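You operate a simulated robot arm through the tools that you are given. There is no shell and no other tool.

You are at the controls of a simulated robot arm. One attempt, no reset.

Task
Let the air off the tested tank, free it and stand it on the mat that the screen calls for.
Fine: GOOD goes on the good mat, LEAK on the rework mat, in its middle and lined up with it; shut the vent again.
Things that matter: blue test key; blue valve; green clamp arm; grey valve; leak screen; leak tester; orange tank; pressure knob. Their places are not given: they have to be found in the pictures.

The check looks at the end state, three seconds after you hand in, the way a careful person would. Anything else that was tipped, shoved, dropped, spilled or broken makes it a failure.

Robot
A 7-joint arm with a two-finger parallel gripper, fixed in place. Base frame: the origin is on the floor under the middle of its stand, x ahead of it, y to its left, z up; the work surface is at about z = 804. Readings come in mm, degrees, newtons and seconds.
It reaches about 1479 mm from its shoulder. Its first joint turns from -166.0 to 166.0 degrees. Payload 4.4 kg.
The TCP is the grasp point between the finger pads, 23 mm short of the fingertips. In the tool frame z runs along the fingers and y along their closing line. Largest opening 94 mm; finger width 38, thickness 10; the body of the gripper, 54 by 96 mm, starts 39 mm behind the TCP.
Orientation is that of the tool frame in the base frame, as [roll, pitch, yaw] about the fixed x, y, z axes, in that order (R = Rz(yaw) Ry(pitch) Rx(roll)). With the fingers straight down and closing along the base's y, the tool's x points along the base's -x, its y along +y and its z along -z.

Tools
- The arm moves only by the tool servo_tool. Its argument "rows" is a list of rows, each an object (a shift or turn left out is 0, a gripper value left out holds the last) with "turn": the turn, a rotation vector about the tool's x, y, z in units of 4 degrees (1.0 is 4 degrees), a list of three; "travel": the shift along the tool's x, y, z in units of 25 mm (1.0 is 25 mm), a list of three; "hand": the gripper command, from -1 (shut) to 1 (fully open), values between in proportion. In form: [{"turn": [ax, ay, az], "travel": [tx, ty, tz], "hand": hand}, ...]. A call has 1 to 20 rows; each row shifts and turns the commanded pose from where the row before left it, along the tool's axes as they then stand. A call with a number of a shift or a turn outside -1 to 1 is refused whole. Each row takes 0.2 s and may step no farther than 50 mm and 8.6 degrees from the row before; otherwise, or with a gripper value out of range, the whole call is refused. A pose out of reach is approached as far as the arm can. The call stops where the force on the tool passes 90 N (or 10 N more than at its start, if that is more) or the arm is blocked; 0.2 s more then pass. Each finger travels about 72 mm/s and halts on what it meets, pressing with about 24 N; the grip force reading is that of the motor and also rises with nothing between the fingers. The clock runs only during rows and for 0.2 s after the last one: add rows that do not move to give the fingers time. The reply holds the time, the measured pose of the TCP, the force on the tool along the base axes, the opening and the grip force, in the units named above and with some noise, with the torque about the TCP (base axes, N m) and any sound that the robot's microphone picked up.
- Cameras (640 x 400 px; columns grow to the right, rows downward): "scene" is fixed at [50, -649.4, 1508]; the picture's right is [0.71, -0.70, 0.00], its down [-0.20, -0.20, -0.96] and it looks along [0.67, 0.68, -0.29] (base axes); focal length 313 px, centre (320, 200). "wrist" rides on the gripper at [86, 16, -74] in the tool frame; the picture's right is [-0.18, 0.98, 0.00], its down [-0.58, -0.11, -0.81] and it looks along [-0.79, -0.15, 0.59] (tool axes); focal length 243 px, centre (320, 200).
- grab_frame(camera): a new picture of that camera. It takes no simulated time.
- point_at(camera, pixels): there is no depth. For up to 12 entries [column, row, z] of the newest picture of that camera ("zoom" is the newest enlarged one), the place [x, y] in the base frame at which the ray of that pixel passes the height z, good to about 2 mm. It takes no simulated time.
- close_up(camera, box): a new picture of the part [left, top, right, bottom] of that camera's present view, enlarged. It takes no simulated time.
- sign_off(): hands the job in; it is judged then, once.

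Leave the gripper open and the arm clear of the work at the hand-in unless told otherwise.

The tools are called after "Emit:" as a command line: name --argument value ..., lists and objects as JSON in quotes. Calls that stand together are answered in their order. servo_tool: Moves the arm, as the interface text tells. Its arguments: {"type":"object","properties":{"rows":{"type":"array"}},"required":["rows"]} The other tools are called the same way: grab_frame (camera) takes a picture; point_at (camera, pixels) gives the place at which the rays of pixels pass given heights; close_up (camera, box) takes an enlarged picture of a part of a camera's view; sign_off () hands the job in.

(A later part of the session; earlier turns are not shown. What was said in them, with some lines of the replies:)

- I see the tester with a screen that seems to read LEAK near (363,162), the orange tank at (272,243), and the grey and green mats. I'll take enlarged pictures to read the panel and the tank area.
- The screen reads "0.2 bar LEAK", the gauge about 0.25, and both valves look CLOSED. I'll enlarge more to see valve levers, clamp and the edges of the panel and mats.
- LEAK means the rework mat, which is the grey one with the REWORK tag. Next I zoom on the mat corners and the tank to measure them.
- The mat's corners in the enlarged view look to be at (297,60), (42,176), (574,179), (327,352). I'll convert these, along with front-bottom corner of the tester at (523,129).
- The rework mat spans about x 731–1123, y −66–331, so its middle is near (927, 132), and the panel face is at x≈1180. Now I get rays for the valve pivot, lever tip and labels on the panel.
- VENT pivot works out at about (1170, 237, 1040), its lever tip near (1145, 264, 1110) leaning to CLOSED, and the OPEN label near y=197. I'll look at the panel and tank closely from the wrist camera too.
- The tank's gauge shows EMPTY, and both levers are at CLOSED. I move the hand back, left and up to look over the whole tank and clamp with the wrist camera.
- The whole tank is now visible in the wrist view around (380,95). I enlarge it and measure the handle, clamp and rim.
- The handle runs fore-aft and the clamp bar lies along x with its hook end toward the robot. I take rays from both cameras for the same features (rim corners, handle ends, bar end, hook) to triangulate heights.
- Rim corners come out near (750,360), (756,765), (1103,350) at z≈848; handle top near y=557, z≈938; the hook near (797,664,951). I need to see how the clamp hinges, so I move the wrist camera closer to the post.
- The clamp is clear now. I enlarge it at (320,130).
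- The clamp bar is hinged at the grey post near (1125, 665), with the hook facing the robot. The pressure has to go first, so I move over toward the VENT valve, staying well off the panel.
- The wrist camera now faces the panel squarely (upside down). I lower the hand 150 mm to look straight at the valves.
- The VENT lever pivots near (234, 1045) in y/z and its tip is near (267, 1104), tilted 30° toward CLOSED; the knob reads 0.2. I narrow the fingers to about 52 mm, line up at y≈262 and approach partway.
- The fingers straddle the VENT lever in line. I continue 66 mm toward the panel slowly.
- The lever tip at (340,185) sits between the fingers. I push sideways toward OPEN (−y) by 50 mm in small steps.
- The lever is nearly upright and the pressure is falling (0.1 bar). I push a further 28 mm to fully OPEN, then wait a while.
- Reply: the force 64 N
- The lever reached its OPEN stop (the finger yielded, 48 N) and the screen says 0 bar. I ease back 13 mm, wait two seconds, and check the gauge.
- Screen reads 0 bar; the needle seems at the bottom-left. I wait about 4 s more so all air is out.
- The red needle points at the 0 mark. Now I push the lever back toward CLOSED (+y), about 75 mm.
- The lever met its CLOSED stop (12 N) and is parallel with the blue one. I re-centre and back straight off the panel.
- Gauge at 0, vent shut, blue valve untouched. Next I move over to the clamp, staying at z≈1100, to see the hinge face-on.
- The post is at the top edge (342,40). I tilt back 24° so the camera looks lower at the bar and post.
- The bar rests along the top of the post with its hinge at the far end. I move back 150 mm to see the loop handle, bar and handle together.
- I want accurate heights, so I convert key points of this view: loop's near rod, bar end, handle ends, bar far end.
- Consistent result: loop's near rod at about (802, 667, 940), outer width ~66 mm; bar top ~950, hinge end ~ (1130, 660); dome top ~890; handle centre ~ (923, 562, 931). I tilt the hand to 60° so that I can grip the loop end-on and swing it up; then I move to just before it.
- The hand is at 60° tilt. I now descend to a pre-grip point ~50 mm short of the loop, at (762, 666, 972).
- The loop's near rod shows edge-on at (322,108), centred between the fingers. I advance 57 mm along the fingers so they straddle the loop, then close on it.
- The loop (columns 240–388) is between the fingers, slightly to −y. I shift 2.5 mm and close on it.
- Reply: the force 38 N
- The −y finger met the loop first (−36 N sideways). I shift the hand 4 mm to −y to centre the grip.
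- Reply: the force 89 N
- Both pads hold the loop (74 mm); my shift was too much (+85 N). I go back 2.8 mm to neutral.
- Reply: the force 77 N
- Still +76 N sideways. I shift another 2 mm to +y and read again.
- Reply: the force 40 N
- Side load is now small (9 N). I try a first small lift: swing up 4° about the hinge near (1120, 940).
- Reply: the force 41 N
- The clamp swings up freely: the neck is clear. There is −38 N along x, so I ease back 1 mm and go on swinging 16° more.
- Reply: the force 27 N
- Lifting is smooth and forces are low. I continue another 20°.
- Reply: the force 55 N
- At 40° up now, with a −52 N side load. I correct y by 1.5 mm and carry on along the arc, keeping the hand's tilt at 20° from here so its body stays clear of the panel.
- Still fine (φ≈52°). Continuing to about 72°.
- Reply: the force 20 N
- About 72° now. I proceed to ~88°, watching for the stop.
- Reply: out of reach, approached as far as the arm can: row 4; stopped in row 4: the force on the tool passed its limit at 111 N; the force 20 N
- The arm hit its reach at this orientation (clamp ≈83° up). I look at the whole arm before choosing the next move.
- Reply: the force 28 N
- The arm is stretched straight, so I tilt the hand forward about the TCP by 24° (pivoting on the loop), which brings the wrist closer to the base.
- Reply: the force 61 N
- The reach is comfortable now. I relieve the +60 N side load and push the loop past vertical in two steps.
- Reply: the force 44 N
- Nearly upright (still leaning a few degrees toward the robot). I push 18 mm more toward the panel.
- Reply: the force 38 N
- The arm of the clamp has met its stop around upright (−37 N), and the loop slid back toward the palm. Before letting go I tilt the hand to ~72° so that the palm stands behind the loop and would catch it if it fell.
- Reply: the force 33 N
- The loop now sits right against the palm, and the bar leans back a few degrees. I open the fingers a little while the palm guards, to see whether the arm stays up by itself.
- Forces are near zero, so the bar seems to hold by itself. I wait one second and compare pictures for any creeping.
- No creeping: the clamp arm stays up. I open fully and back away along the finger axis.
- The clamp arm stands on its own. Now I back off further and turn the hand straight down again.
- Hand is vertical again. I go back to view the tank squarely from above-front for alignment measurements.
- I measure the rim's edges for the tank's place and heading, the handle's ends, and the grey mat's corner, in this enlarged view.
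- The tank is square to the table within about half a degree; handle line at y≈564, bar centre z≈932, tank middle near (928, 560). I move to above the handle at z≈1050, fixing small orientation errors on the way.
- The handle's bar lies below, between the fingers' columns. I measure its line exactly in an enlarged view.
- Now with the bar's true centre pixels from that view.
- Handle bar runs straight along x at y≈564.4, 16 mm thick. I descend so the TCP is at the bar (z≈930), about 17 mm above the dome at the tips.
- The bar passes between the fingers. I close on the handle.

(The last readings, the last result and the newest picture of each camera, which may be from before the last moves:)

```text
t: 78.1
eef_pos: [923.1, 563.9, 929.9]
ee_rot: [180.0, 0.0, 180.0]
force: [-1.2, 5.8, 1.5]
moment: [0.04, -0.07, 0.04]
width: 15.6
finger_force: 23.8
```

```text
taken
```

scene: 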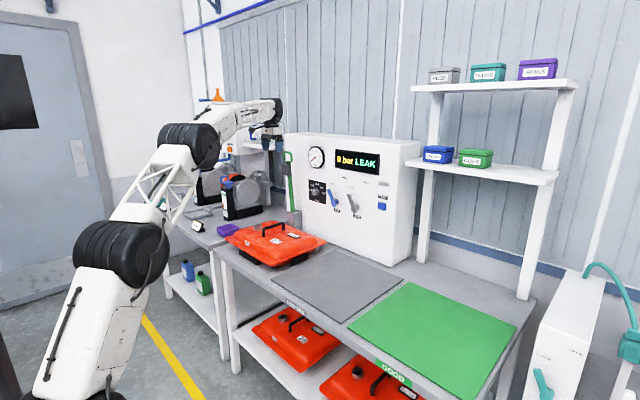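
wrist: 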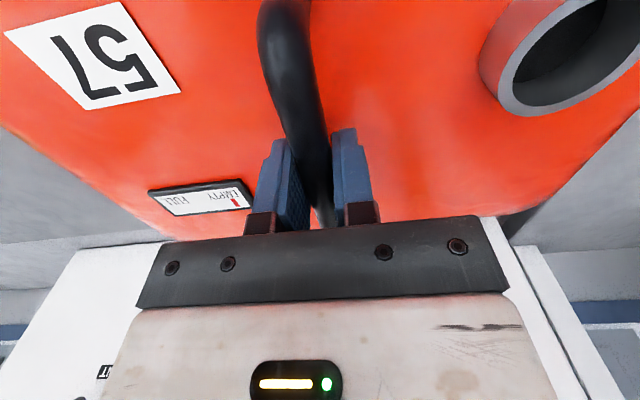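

The handle is held (15.6 mm, 24 N). I lift gently 15 mm to feel the weight and see whether it slips.

Emit:
servo_tool --rows '[{"travel": [0, 0, -0.15]}, {"travel": [0, 0, -0.15]}, {"travel": [0, 0, -0.15]}, {"travel": [0, 0, -0.15]}, {}, {}]'

Emit:
grab_frame --camera "wrist"

Emit:
close_up --camera "scene" --box '[205, 185, 335, 270]'

```text
t: 79.5
eef_pos: [923.4, 563.6, 944.6]
ee_rot: [180.0, -0.1, 180.0]
force: [-0.6, -0.3, -14.6]
moment: [0.08, 0.02, -0.01]
width: 15.9
finger_force: 24.4
```

```text
taken
```

wrist: 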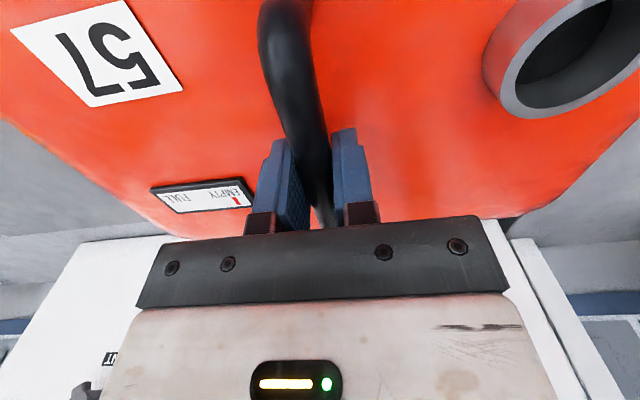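

```text
4.71 times, centred on (270, 228) of scene
```

zoom: 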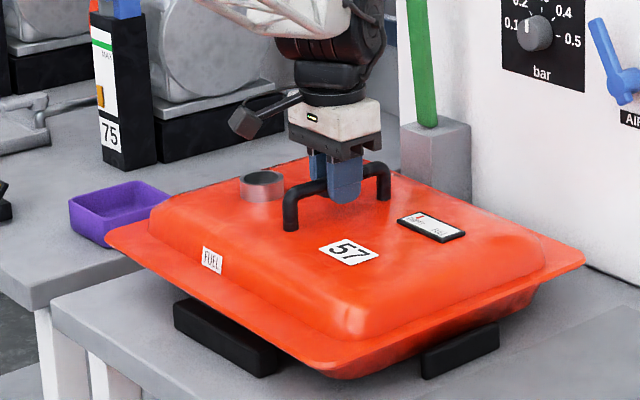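

It weighs about 15 N and hangs level without slipping. I lift another 70 mm.

Emit:
servo_tool --rows '[{"travel": [0, 0, -0.3]}, {"travel": [0, 0, -0.5]}, {"travel": [0, 0, -0.5]}, {"travel": [0, 0, -0.5]}, {"travel": [0, 0, -0.5]}, {"travel": [0, 0, -0.4]}, {"travel": [0, 0, -0.1]}, {}, {}]'

Emit:
grab_frame --camera "scene"

Emit:
grab_frame --camera "wrist"

```text
t: 81.5
eef_pos: [923.5, 563.5, 1014.9]
ee_rot: [179.9, -0.1, -180.0]
force: [1.1, 0.2, -14.4]
moment: [0.03, 0.01, -0.01]
width: 16.0
finger_force: 24.0
```

```text
taken
```

scene: 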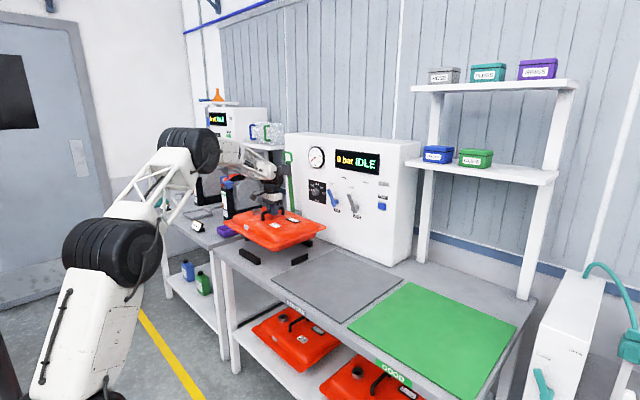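

```text
taken
```

wrist: 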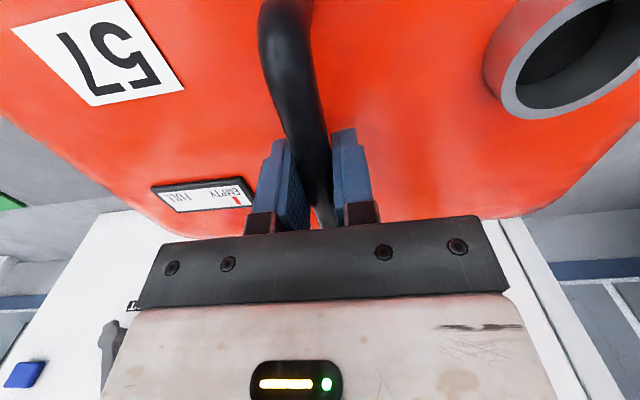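

The tank is clear of its cradle and level. I carry it slowly toward −y, over the grey mat, in two stages.

Emit:
servo_tool --rows '[{"travel": [0, -0.15, 0]}, {"travel": [0, -0.3, 0]}, {"travel": [0, -0.45, 0]}, {"travel": [0, -0.6, 0]}, {"travel": [0, -0.6, 0]}, {"travel": [0, -0.6, 0]}, {"travel": [0, -0.6, 0]}, {"travel": [0, -0.6, 0]}, {"travel": [0, -0.6, 0]}, {"travel": [0, -0.6, 0]}, {"travel": [0, -0.6, 0]}, {"travel": [0, -0.6, 0]}, {"travel": [0, -0.6, 0]}, {"travel": [0, -0.6, 0]}, {"travel": [0, -0.6, 0]}, {"travel": [0, -0.6, 0]}, {"travel": [0, -0.6, 0]}, {"travel": [0, -0.45, 0]}, {"travel": [0, -0.3, 0]}, {"travel": [0, -0.15, 0]}]'

Emit:
grab_frame --camera "scene"

```text
t: 85.7
eef_pos: [924.8, 307.4, 1015.2]
ee_rot: [180.0, -0.2, 180.0]
force: [-0.3, 0.0, -14.2]
moment: [0.02, 0.05, -0.03]
width: 16.0
finger_force: 24.4
```

```text
taken
```

scene: 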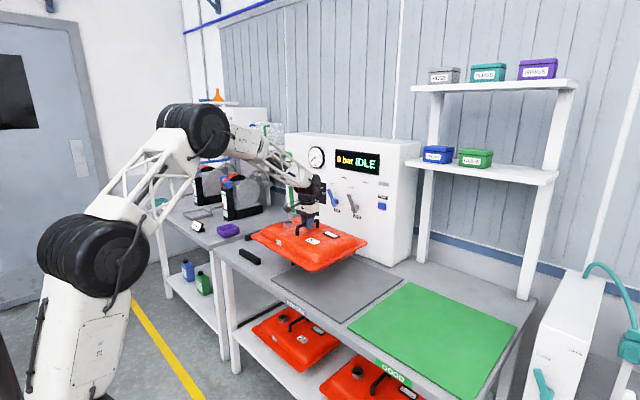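

Good and level. Second stage: 173 mm more.

Emit:
servo_tool --rows '[{"travel": [0, -0.15, 0]}, {"travel": [0, -0.3, 0]}, {"travel": [0, -0.45, 0]}, {"travel": [0, -0.6, 0]}, {"travel": [0, -0.6, 0]}, {"travel": [0, -0.6, 0]}, {"travel": [0, -0.6, 0]}, {"travel": [0, -0.6, 0]}, {"travel": [0, -0.6, 0]}, {"travel": [0, -0.6, 0]}, {"travel": [0, -0.6, 0]}, {"travel": [0, -0.5, 0]}, {"travel": [0, -0.4, 0]}, {"travel": [0, -0.2, 0]}, {"travel": [0, -0.12, 0]}, {}, {}]'

Emit:
grab_frame --camera "scene"

Emit:
close_up --camera "scene" --box '[255, 220, 415, 330]'

```text
t: 89.3
eef_pos: [924.8, 137.4, 1015.8]
ee_rot: [-179.9, 0.0, -180.0]
force: [0.0, 0.1, -14.2]
moment: [0.02, 0.04, 0.03]
width: 15.7
finger_force: 23.9
```

```text
taken
```

scene: 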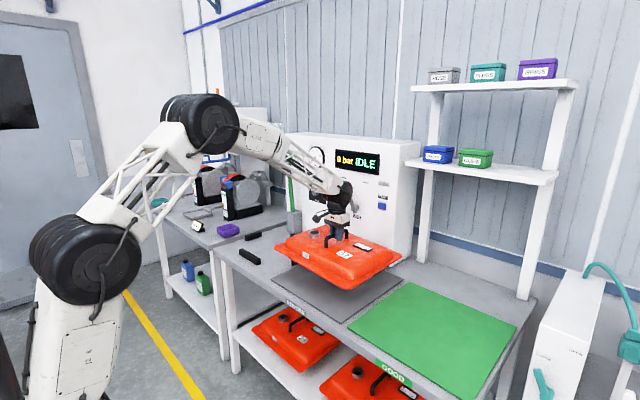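

```text
3.64 times, centred on (335, 275) of scene
```

zoom: 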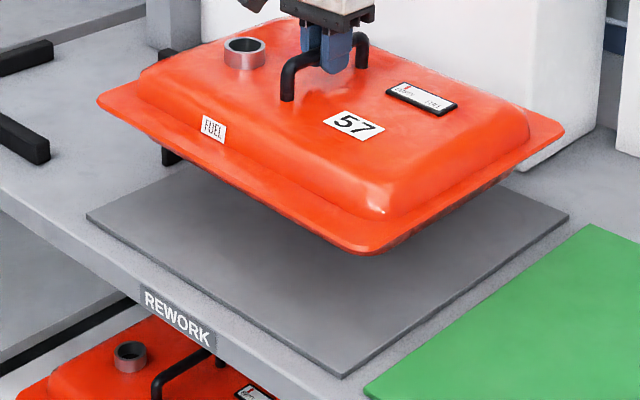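

The tank hovers over the grey mat. I convert its rim corners at the lifted height (z≈933) and the visible mat corners in this view.

Emit:
close_up --camera "scene" --box '[265, 235, 415, 325]'

Emit:
close_up --camera "scene" --box '[265, 225, 415, 318]'

```text
4.27 times, centred on (340, 280) of scene
```

zoom: 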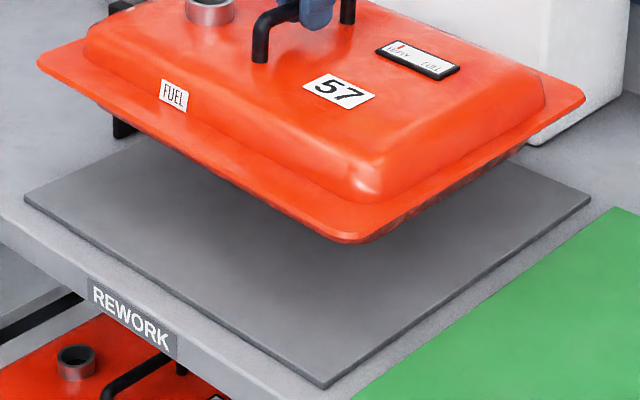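

```text
4.27 times, centred on (340, 272) of scene
```

zoom: 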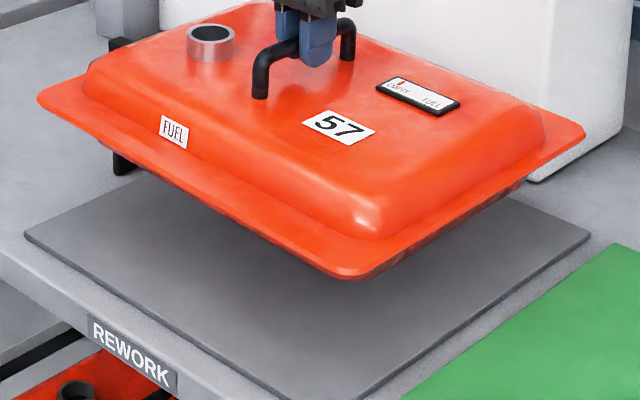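

Emit:
point_at --camera "zoom" --pixels '[[37, 97, 933], [348, 280, 933], [586, 129, 933], [24, 234, 808], [590, 230, 808], [37, 97, 930], [348, 280, 930], [586, 129, 930]]'

Emit:
grab_frame --camera "wrist"

```text
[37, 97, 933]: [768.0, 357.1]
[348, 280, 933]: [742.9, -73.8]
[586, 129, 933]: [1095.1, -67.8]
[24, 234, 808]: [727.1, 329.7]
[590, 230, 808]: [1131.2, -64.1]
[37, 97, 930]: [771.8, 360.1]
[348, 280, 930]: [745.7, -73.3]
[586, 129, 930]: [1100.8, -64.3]
```

```text
taken
```

wrist: 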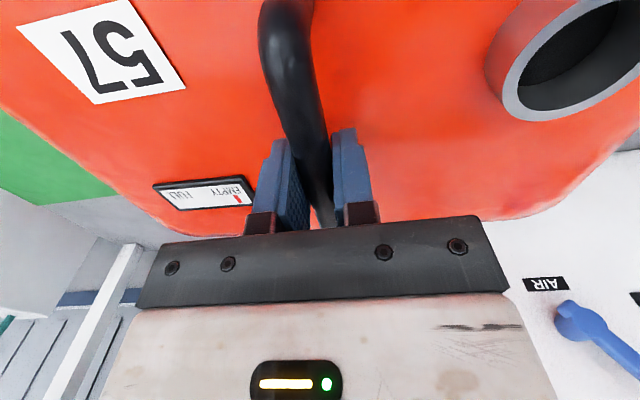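

The tank is over the mat with its middle near the mat's middle. I lower it 65 mm first, then feel for contact in small steps.

Emit:
servo_tool --rows '[{"travel": [0, 0, 0.3]}, {"travel": [0, 0, 0.45]}, {"travel": [0, 0, 0.45]}, {"travel": [0, 0, 0.45]}, {"travel": [0, 0, 0.45]}, {"travel": [0, 0, 0.3]}, {"travel": [0, 0, 0.2]}, {}, {}]'

Emit:
close_up --camera "scene" --box '[265, 235, 415, 328]'

```text
t: 91.3
eef_pos: [923.3, 136.2, 949.4]
ee_rot: [-180.0, -0.2, 180.0]
force: [-0.3, 0.5, -15.1]
moment: [0.02, 0.0, 0.0]
width: 16.0
finger_force: 24.3
```

```text
4.27 times, centred on (340, 282) of scene
```

zoom: 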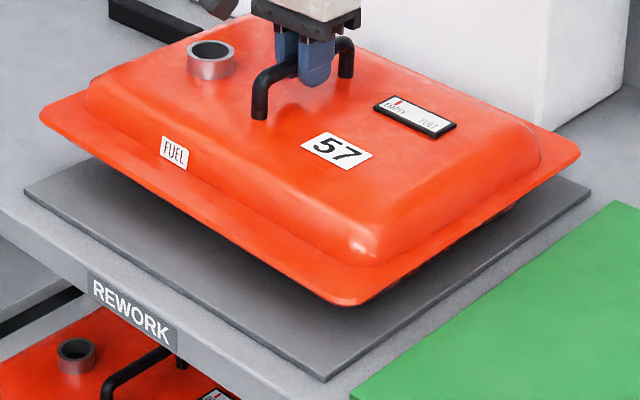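

Now I measure rim corners at z≈867 and mat corners in this view.

Emit:
point_at --camera "zoom" --pixels '[[40, 112, 867], [346, 304, 867], [580, 150, 867], [24, 190, 808], [324, 381, 808], [591, 191, 808], [120, 166, 867], [260, 256, 867], [420, 263, 867], [520, 192, 867]]'

```text
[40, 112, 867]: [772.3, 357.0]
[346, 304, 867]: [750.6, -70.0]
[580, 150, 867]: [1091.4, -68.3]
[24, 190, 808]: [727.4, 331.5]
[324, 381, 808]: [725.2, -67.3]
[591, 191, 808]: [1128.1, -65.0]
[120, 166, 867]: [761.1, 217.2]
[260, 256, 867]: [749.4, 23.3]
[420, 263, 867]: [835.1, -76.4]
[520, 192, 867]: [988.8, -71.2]
```

The tank's middle agrees with the mat's middle within a few mm. I lower in 3 mm steps, watching the vertical force.

Emit:
servo_tool --rows '[{"travel": [0, 0, 0.12]}, {"travel": [0, 0, 0.12]}, {"travel": [0, 0, 0.12]}, {}]'

Emit:
servo_tool --rows '[{"travel": [0, 0, 0.12]}, {}]'

Emit:
servo_tool --rows '[{"travel": [0, 0, 0.12]}, {}]'

```text
t: 92.3
eef_pos: [923.0, 135.9, 941.8]
ee_rot: [180.0, -0.1, 179.9]
force: [0.5, -0.2, -14.8]
moment: [0.04, 0.01, 0.0]
width: 15.8
finger_force: 24.0
```

```text
t: 92.9
eef_pos: [924.1, 135.4, 938.9]
ee_rot: [-180.0, 0.0, -179.9]
force: [-2.5, -0.1, -7.9]
moment: [-0.03, 0.51, -0.05]
width: 15.6
finger_force: 24.3
```

```text
t: 93.5
eef_pos: [924.9, 135.8, 938.1]
ee_rot: [-180.0, 0.2, -180.0]
force: [-1.7, 3.5, 23.0]
moment: [0.04, -0.01, 0.0]
width: 16.2
finger_force: 24.3
```

The tank touches down at z≈938 (23 N press). I relieve the press by 1 mm and look at the alignment before letting go.

Emit:
servo_tool --rows '[{"travel": [0, 0, -0.04]}, {}]'

Emit:
close_up --camera "scene" --box '[265, 235, 415, 328]'

Emit:
grab_frame --camera "wrist"

```text
t: 94.1
eef_pos: [924.3, 134.3, 938.4]
ee_rot: [180.0, 0.0, -180.0]
force: [11.4, 5.6, 19.6]
moment: [0.05, -0.09, 0.01]
width: 15.8
finger_force: 23.7
```

```text
4.27 times, centred on (340, 282) of scene
```

zoom: 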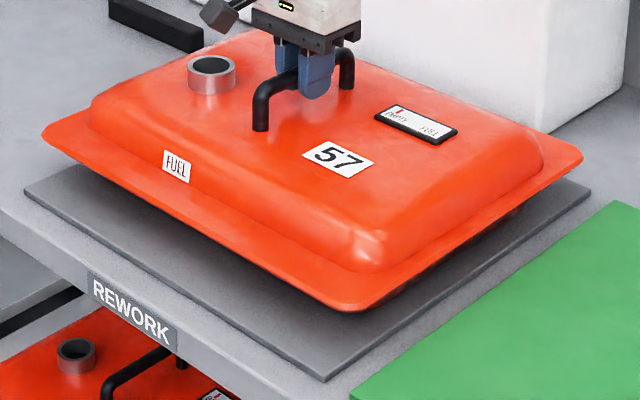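

```text
taken
```

wrist: 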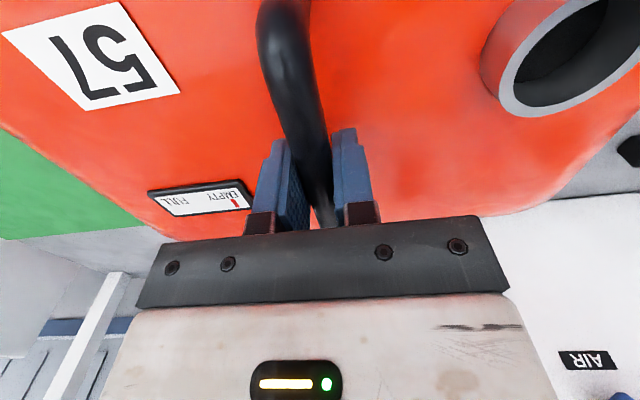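

It stands on the mat. I measure the rim corners at z≈855 against the mat.

Emit:
point_at --camera "zoom" --pixels '[[42, 133, 855], [352, 311, 855], [583, 159, 855], [24, 190, 808], [324, 381, 808], [591, 191, 808]]'

Emit:
close_up --camera "scene" --box '[265, 255, 345, 305]'

Emit:
close_up --camera "scene" --box '[335, 260, 415, 330]'

```text
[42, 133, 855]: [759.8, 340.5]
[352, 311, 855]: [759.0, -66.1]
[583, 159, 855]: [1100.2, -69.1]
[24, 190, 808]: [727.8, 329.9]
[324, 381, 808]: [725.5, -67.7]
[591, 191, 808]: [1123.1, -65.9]
```

```text
8.00 times, centred on (305, 280) of scene
```

zoom: 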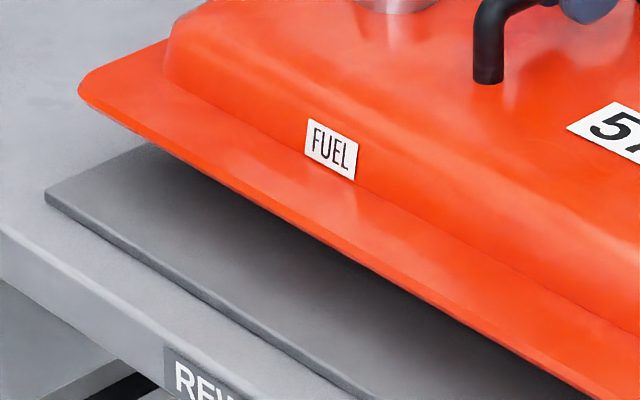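

```text
5.71 times, centred on (375, 295) of scene
```

zoom: 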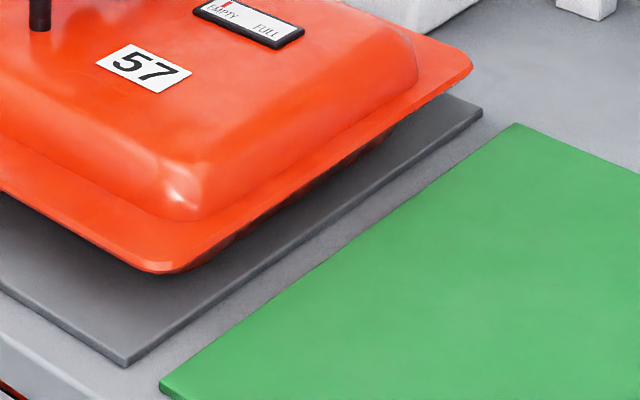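

The rim spans about y −68…340, x 757…1101 against the mat's y −67…330, x 726…1123: centred within ~5 mm. I take off the remaining press and open the fingers.

Emit:
servo_tool --rows '[{"travel": [0, 0, -0.04]}, {}, {"hand": 0}, {}, {}, {"hand": 1}, {}, {}, {}]'

Emit:
grab_frame --camera "wrist"

```text
t: 96.1
eef_pos: [923.5, 136.0, 937.9]
ee_rot: [179.9, -0.1, 180.0]
force: [-0.2, 0.0, 0.0]
moment: [-0.03, 0.05, 0.0]
width: 94.1
finger_force: 0.1
```

```text
taken
```

wrist: 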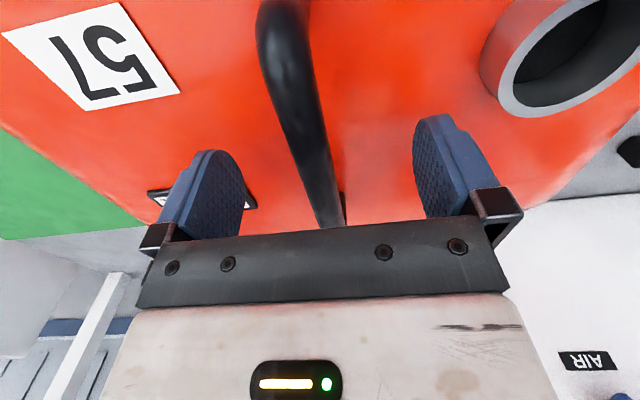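

Released with no load. I rise straight up 130 mm, then go back to a viewing pose like the one used before, centred on the mat.

Emit:
servo_tool --rows '[{"travel": [0, 0, -0.5]}, {"travel": [0, 0, -0.8]}, {"travel": [0, 0, -0.9]}, {"travel": [0, 0, -1]}, {"travel": [0, 0, -1]}, {"travel": [0, 0, -1]}, {}]'

Emit:
servo_tool --rows '[{"travel": [0.9, -0.04, -0.45]}, {"travel": [0.9, -0.04, -0.45]}, {"travel": [0.9, -0.04, -0.45]}, {"travel": [0.9, -0.04, -0.45]}, {"travel": [0.9, -0.04, -0.45]}, {"travel": [0.9, -0.04, -0.45]}, {"travel": [0.9, -0.04, -0.45]}, {"travel": [0.9, -0.04, -0.45]}, {"travel": [0.9, -0.04, -0.45]}, {"travel": [0.9, -0.04, -0.45]}, {"travel": [0.9, -0.04, -0.45]}, {"travel": [0.9, -0.04, -0.45]}, {"travel": [0.9, -0.04, -0.45]}, {"travel": [0.9, -0.04, -0.45]}, {}]'

Emit:
grab_frame --camera "wrist"

Emit:
grab_frame --camera "scene"

```text
t: 97.7
eef_pos: [925.3, 135.5, 1069.6]
ee_rot: [-180.0, -0.1, -180.0]
force: [-0.3, 0.9, -0.7]
moment: [-0.01, -0.02, 0.01]
width: 93.9
finger_force: 0.1
```

```text
t: 100.9
eef_pos: [608.6, 120.1, 1224.6]
ee_rot: [-179.9, 0.0, -180.0]
force: [-0.3, -0.3, 0.6]
moment: [0.03, -0.01, 0.01]
width: 94.1
finger_force: 0.0
```

```text
taken
```

wrist: 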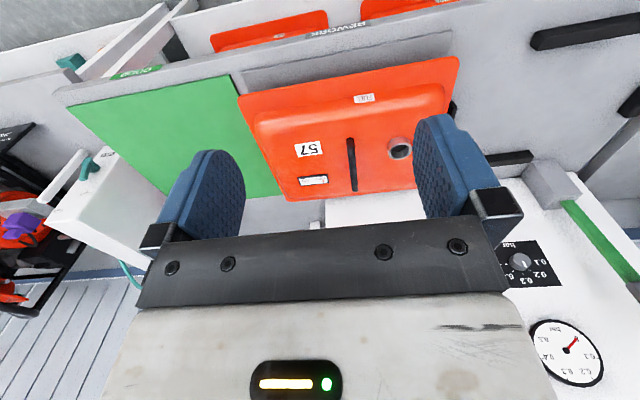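

```text
taken
```

scene: 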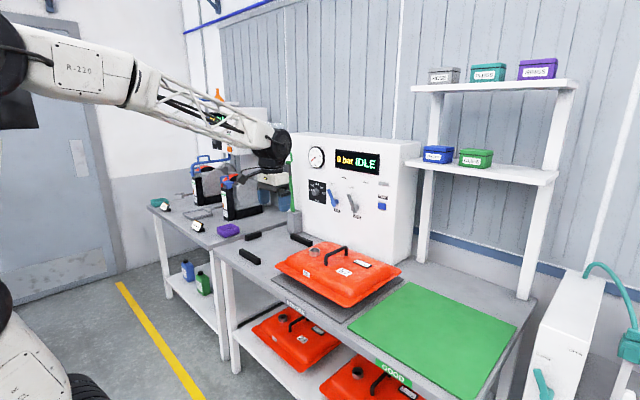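

The tank sits over the mat. I enlarge to measure the rim edges and the mat's near edge for yaw and centring.

Emit:
close_up --camera "wrist" --box '[220, 20, 480, 210]'

Emit:
close_up --camera "wrist" --box '[230, 20, 350, 110]'

Emit:
close_up --camera "wrist" --box '[370, 20, 490, 110]'

```text
2.11 times, centred on (350, 115) of wrist
```

zoom: 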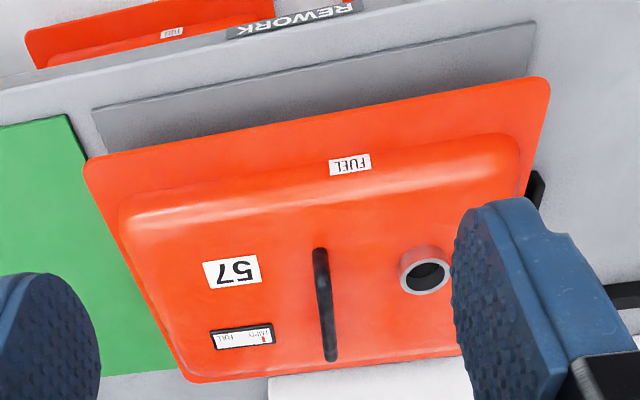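

```text
4.44 times, centred on (290, 65) of wrist
```

zoom: 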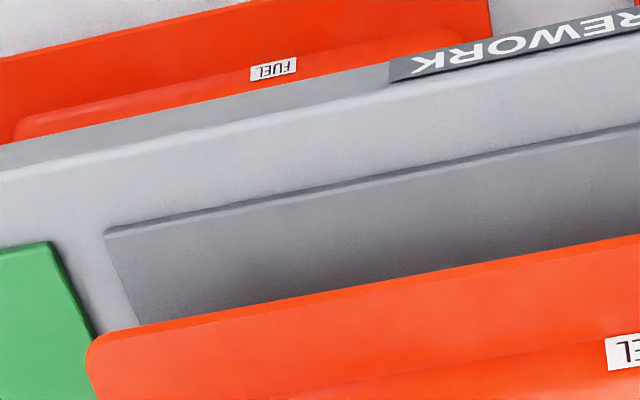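

```text
4.44 times, centred on (430, 65) of wrist
```

zoom: 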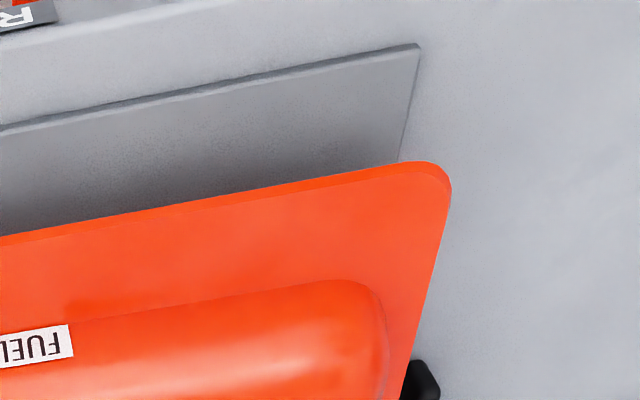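

Emit:
point_at --camera "zoom" --pixels '[[417, 50, 808], [100, 109, 808], [100, 217, 855], [350, 175, 855], [449, 205, 855], [428, 290, 855], [408, 370, 855]]'

Emit:
close_up --camera "wrist" --box '[230, 20, 350, 110]'

Emit:
point_at --camera "zoom" --pixels '[[107, 237, 808], [400, 180, 808], [120, 290, 808], [250, 305, 855], [550, 250, 855], [87, 360, 855], [94, 390, 855]]'

Emit:
close_up --camera "wrist" --box '[220, 90, 420, 215]'

```text
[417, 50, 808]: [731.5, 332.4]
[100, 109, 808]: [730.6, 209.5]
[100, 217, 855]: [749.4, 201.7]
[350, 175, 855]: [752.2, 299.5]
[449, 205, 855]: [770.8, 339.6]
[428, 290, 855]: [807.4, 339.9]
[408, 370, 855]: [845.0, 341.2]
```

```text
4.44 times, centred on (290, 65) of wrist
```

zoom: 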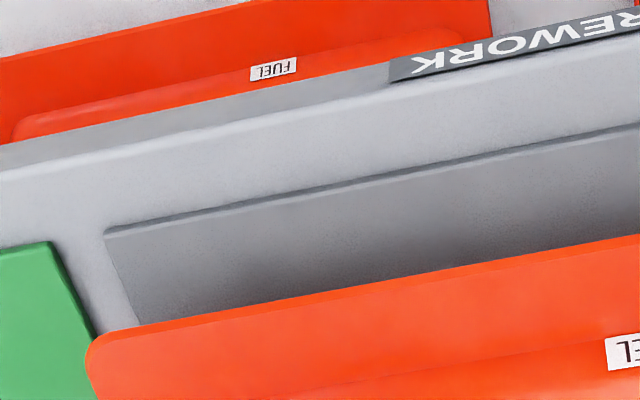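

```text
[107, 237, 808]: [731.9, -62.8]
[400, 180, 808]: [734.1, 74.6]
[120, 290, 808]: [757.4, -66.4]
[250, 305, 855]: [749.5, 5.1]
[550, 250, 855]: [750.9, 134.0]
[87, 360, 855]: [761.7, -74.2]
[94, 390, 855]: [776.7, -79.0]
```

```text
3.20 times, centred on (320, 152) of wrist
```

zoom: 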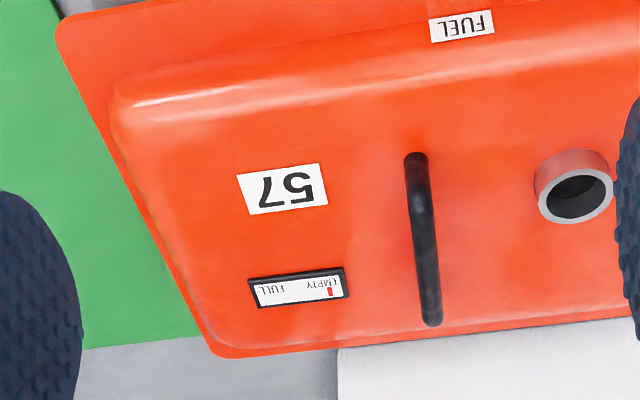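

Emit:
point_at --camera "zoom" --pixels '[[250, 356, 855], [400, 341, 855], [550, 326, 855], [100, 120, 855], [150, 222, 855], [195, 320, 855], [416, 160, 938], [433, 318, 938]]'

Emit:
close_up --camera "scene" --box '[255, 230, 425, 335]'

```text
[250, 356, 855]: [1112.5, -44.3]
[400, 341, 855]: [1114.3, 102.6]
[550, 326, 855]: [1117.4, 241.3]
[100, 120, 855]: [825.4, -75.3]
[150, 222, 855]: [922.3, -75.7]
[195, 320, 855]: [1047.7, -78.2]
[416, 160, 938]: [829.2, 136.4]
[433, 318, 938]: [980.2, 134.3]
```

```text
3.76 times, centred on (340, 282) of scene
```

zoom: 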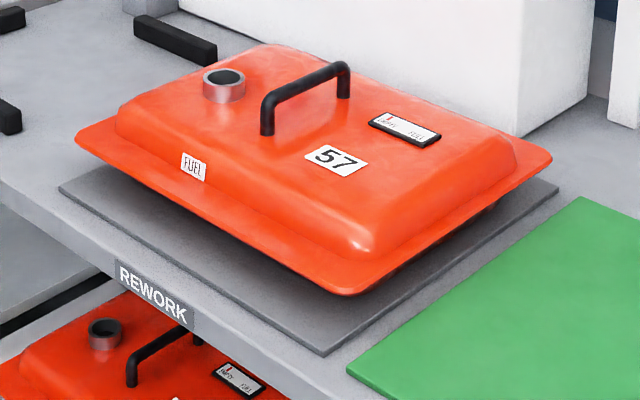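

The tank's middle is within about 3–5 mm of the mat's and its edges are parallel within ~0.7°. I do a last check of the panel and clamp.

Emit:
close_up --camera "scene" --box '[270, 135, 410, 225]'

Emit:
close_up --camera "scene" --box '[140, 150, 330, 280]'

```text
4.44 times, centred on (340, 180) of scene
```

zoom: 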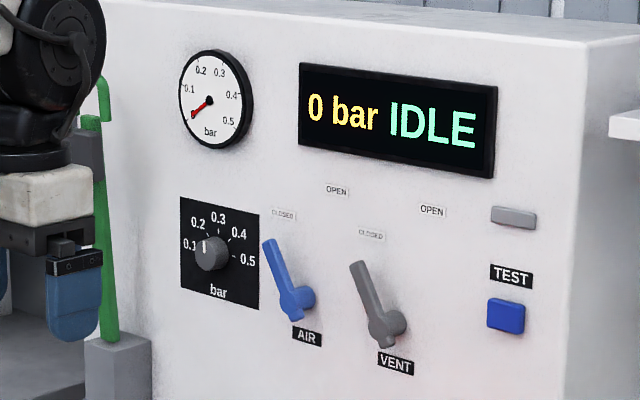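

```text
3.08 times, centred on (235, 215) of scene
```

zoom: 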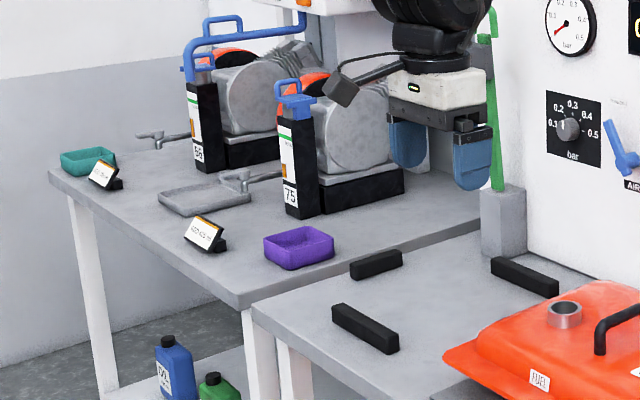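

Everything on the panel is as it should be. One thing to verify: the cradle block nearest the mat, by the tank's +y rim. I move the camera over that side to check the gap.

Emit:
servo_tool --rows '[{"travel": [-0.3, 0.9, 0.1]}, {"travel": [-0.3, 0.9, 0.1]}, {"travel": [-0.3, 0.9, 0.1]}, {"travel": [-0.3, 0.9, 0.1]}, {"travel": [-0.3, 0.9, 0.1]}, {"travel": [-0.3, 0.9, 0.1]}, {"travel": [-0.3, 0.9, 0.1]}, {"travel": [-0.3, 0.9, 0.1]}, {"travel": [-0.3, 0.9, 0.1]}, {"travel": [-0.3, 0.9, 0.1]}, {"travel": [-0.3, 0.9, 0.1]}, {}]'

Emit:
grab_frame --camera "wrist"

Emit:
close_up --camera "wrist" --box '[180, 20, 420, 170]'

```text
t: 103.5
eef_pos: [692.6, 368.7, 1196.4]
ee_rot: [-179.9, 0.0, -179.9]
force: [-0.2, 0.1, 0.3]
moment: [-0.01, 0.0, 0.0]
width: 94.0
finger_force: 0.1
```

```text
taken
```

wrist: 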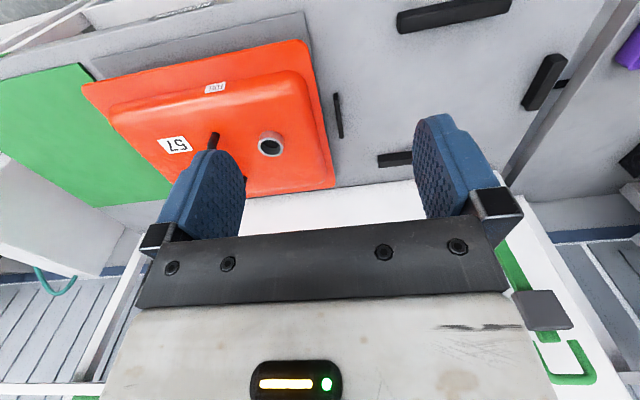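

```text
2.67 times, centred on (300, 95) of wrist
```

zoom: 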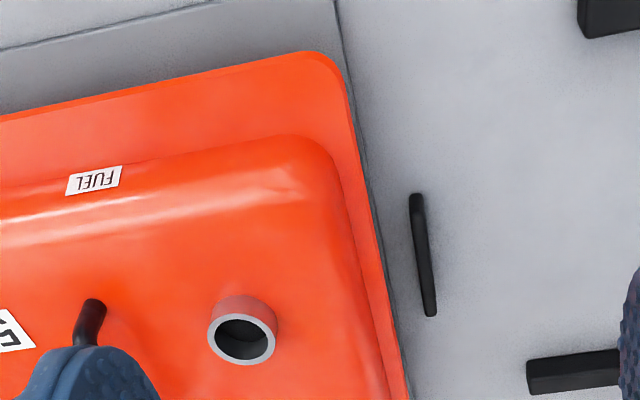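

There's a clear gap between the rim and the thin cradle plate, and the mat's edge runs parallel to the rim. I compare the plate's place with where it was in the first picture.

Emit:
point_at --camera "zoom" --pixels '[[414, 197, 840], [431, 314, 840], [362, 160, 808], [400, 380, 808]]'

Emit:
point_at --camera "scene" --pixels '[[291.6, 259.4, 840], [308.4, 253.4, 840]]'

```text
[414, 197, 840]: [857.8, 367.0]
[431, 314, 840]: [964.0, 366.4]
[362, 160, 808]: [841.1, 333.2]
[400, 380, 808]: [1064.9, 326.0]
```

```text
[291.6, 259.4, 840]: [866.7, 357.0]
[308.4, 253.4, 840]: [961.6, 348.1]
```

The plate is still where it was (x 860–963, y≈366) and the tank's rim clears it by about 25 mm. The tank is centred on the rework mat, the vent is shut, the gauge is at 0, the clamp arm is up, the gripper is open and the arm is clear. I hand the job in.

Emit:
sign_off

```text
The job is handed in.
```

The screen read "0.2 bar LEAK", so the tested tank (number 57) is now standing on the rework mat, and the job is handed in. No result from the check has come back.

- **Air:** I opened the vent until the gauge read 0, then pushed its lever back to its CLOSED stop. The blue valve, pressure knob and test key were not touched.
- **Clamp:** The green arm is swung up, about 5–8 degrees short of upright, and it stays there by itself.
- **Tank:** By my measurements, it sits within about 5 mm of the mat's middle and is turned less than 1 degree from it. Its rim is slightly wider than the mat in one direction and sticks out about 10 mm at each end. It clears the nearest cradle plate by about 25 mm.
- **Screen:** It changed from LEAK to IDLE once the tank was lifted off.

I saw nothing else moved or knocked over. The gripper is open and the arm is clear of the work.
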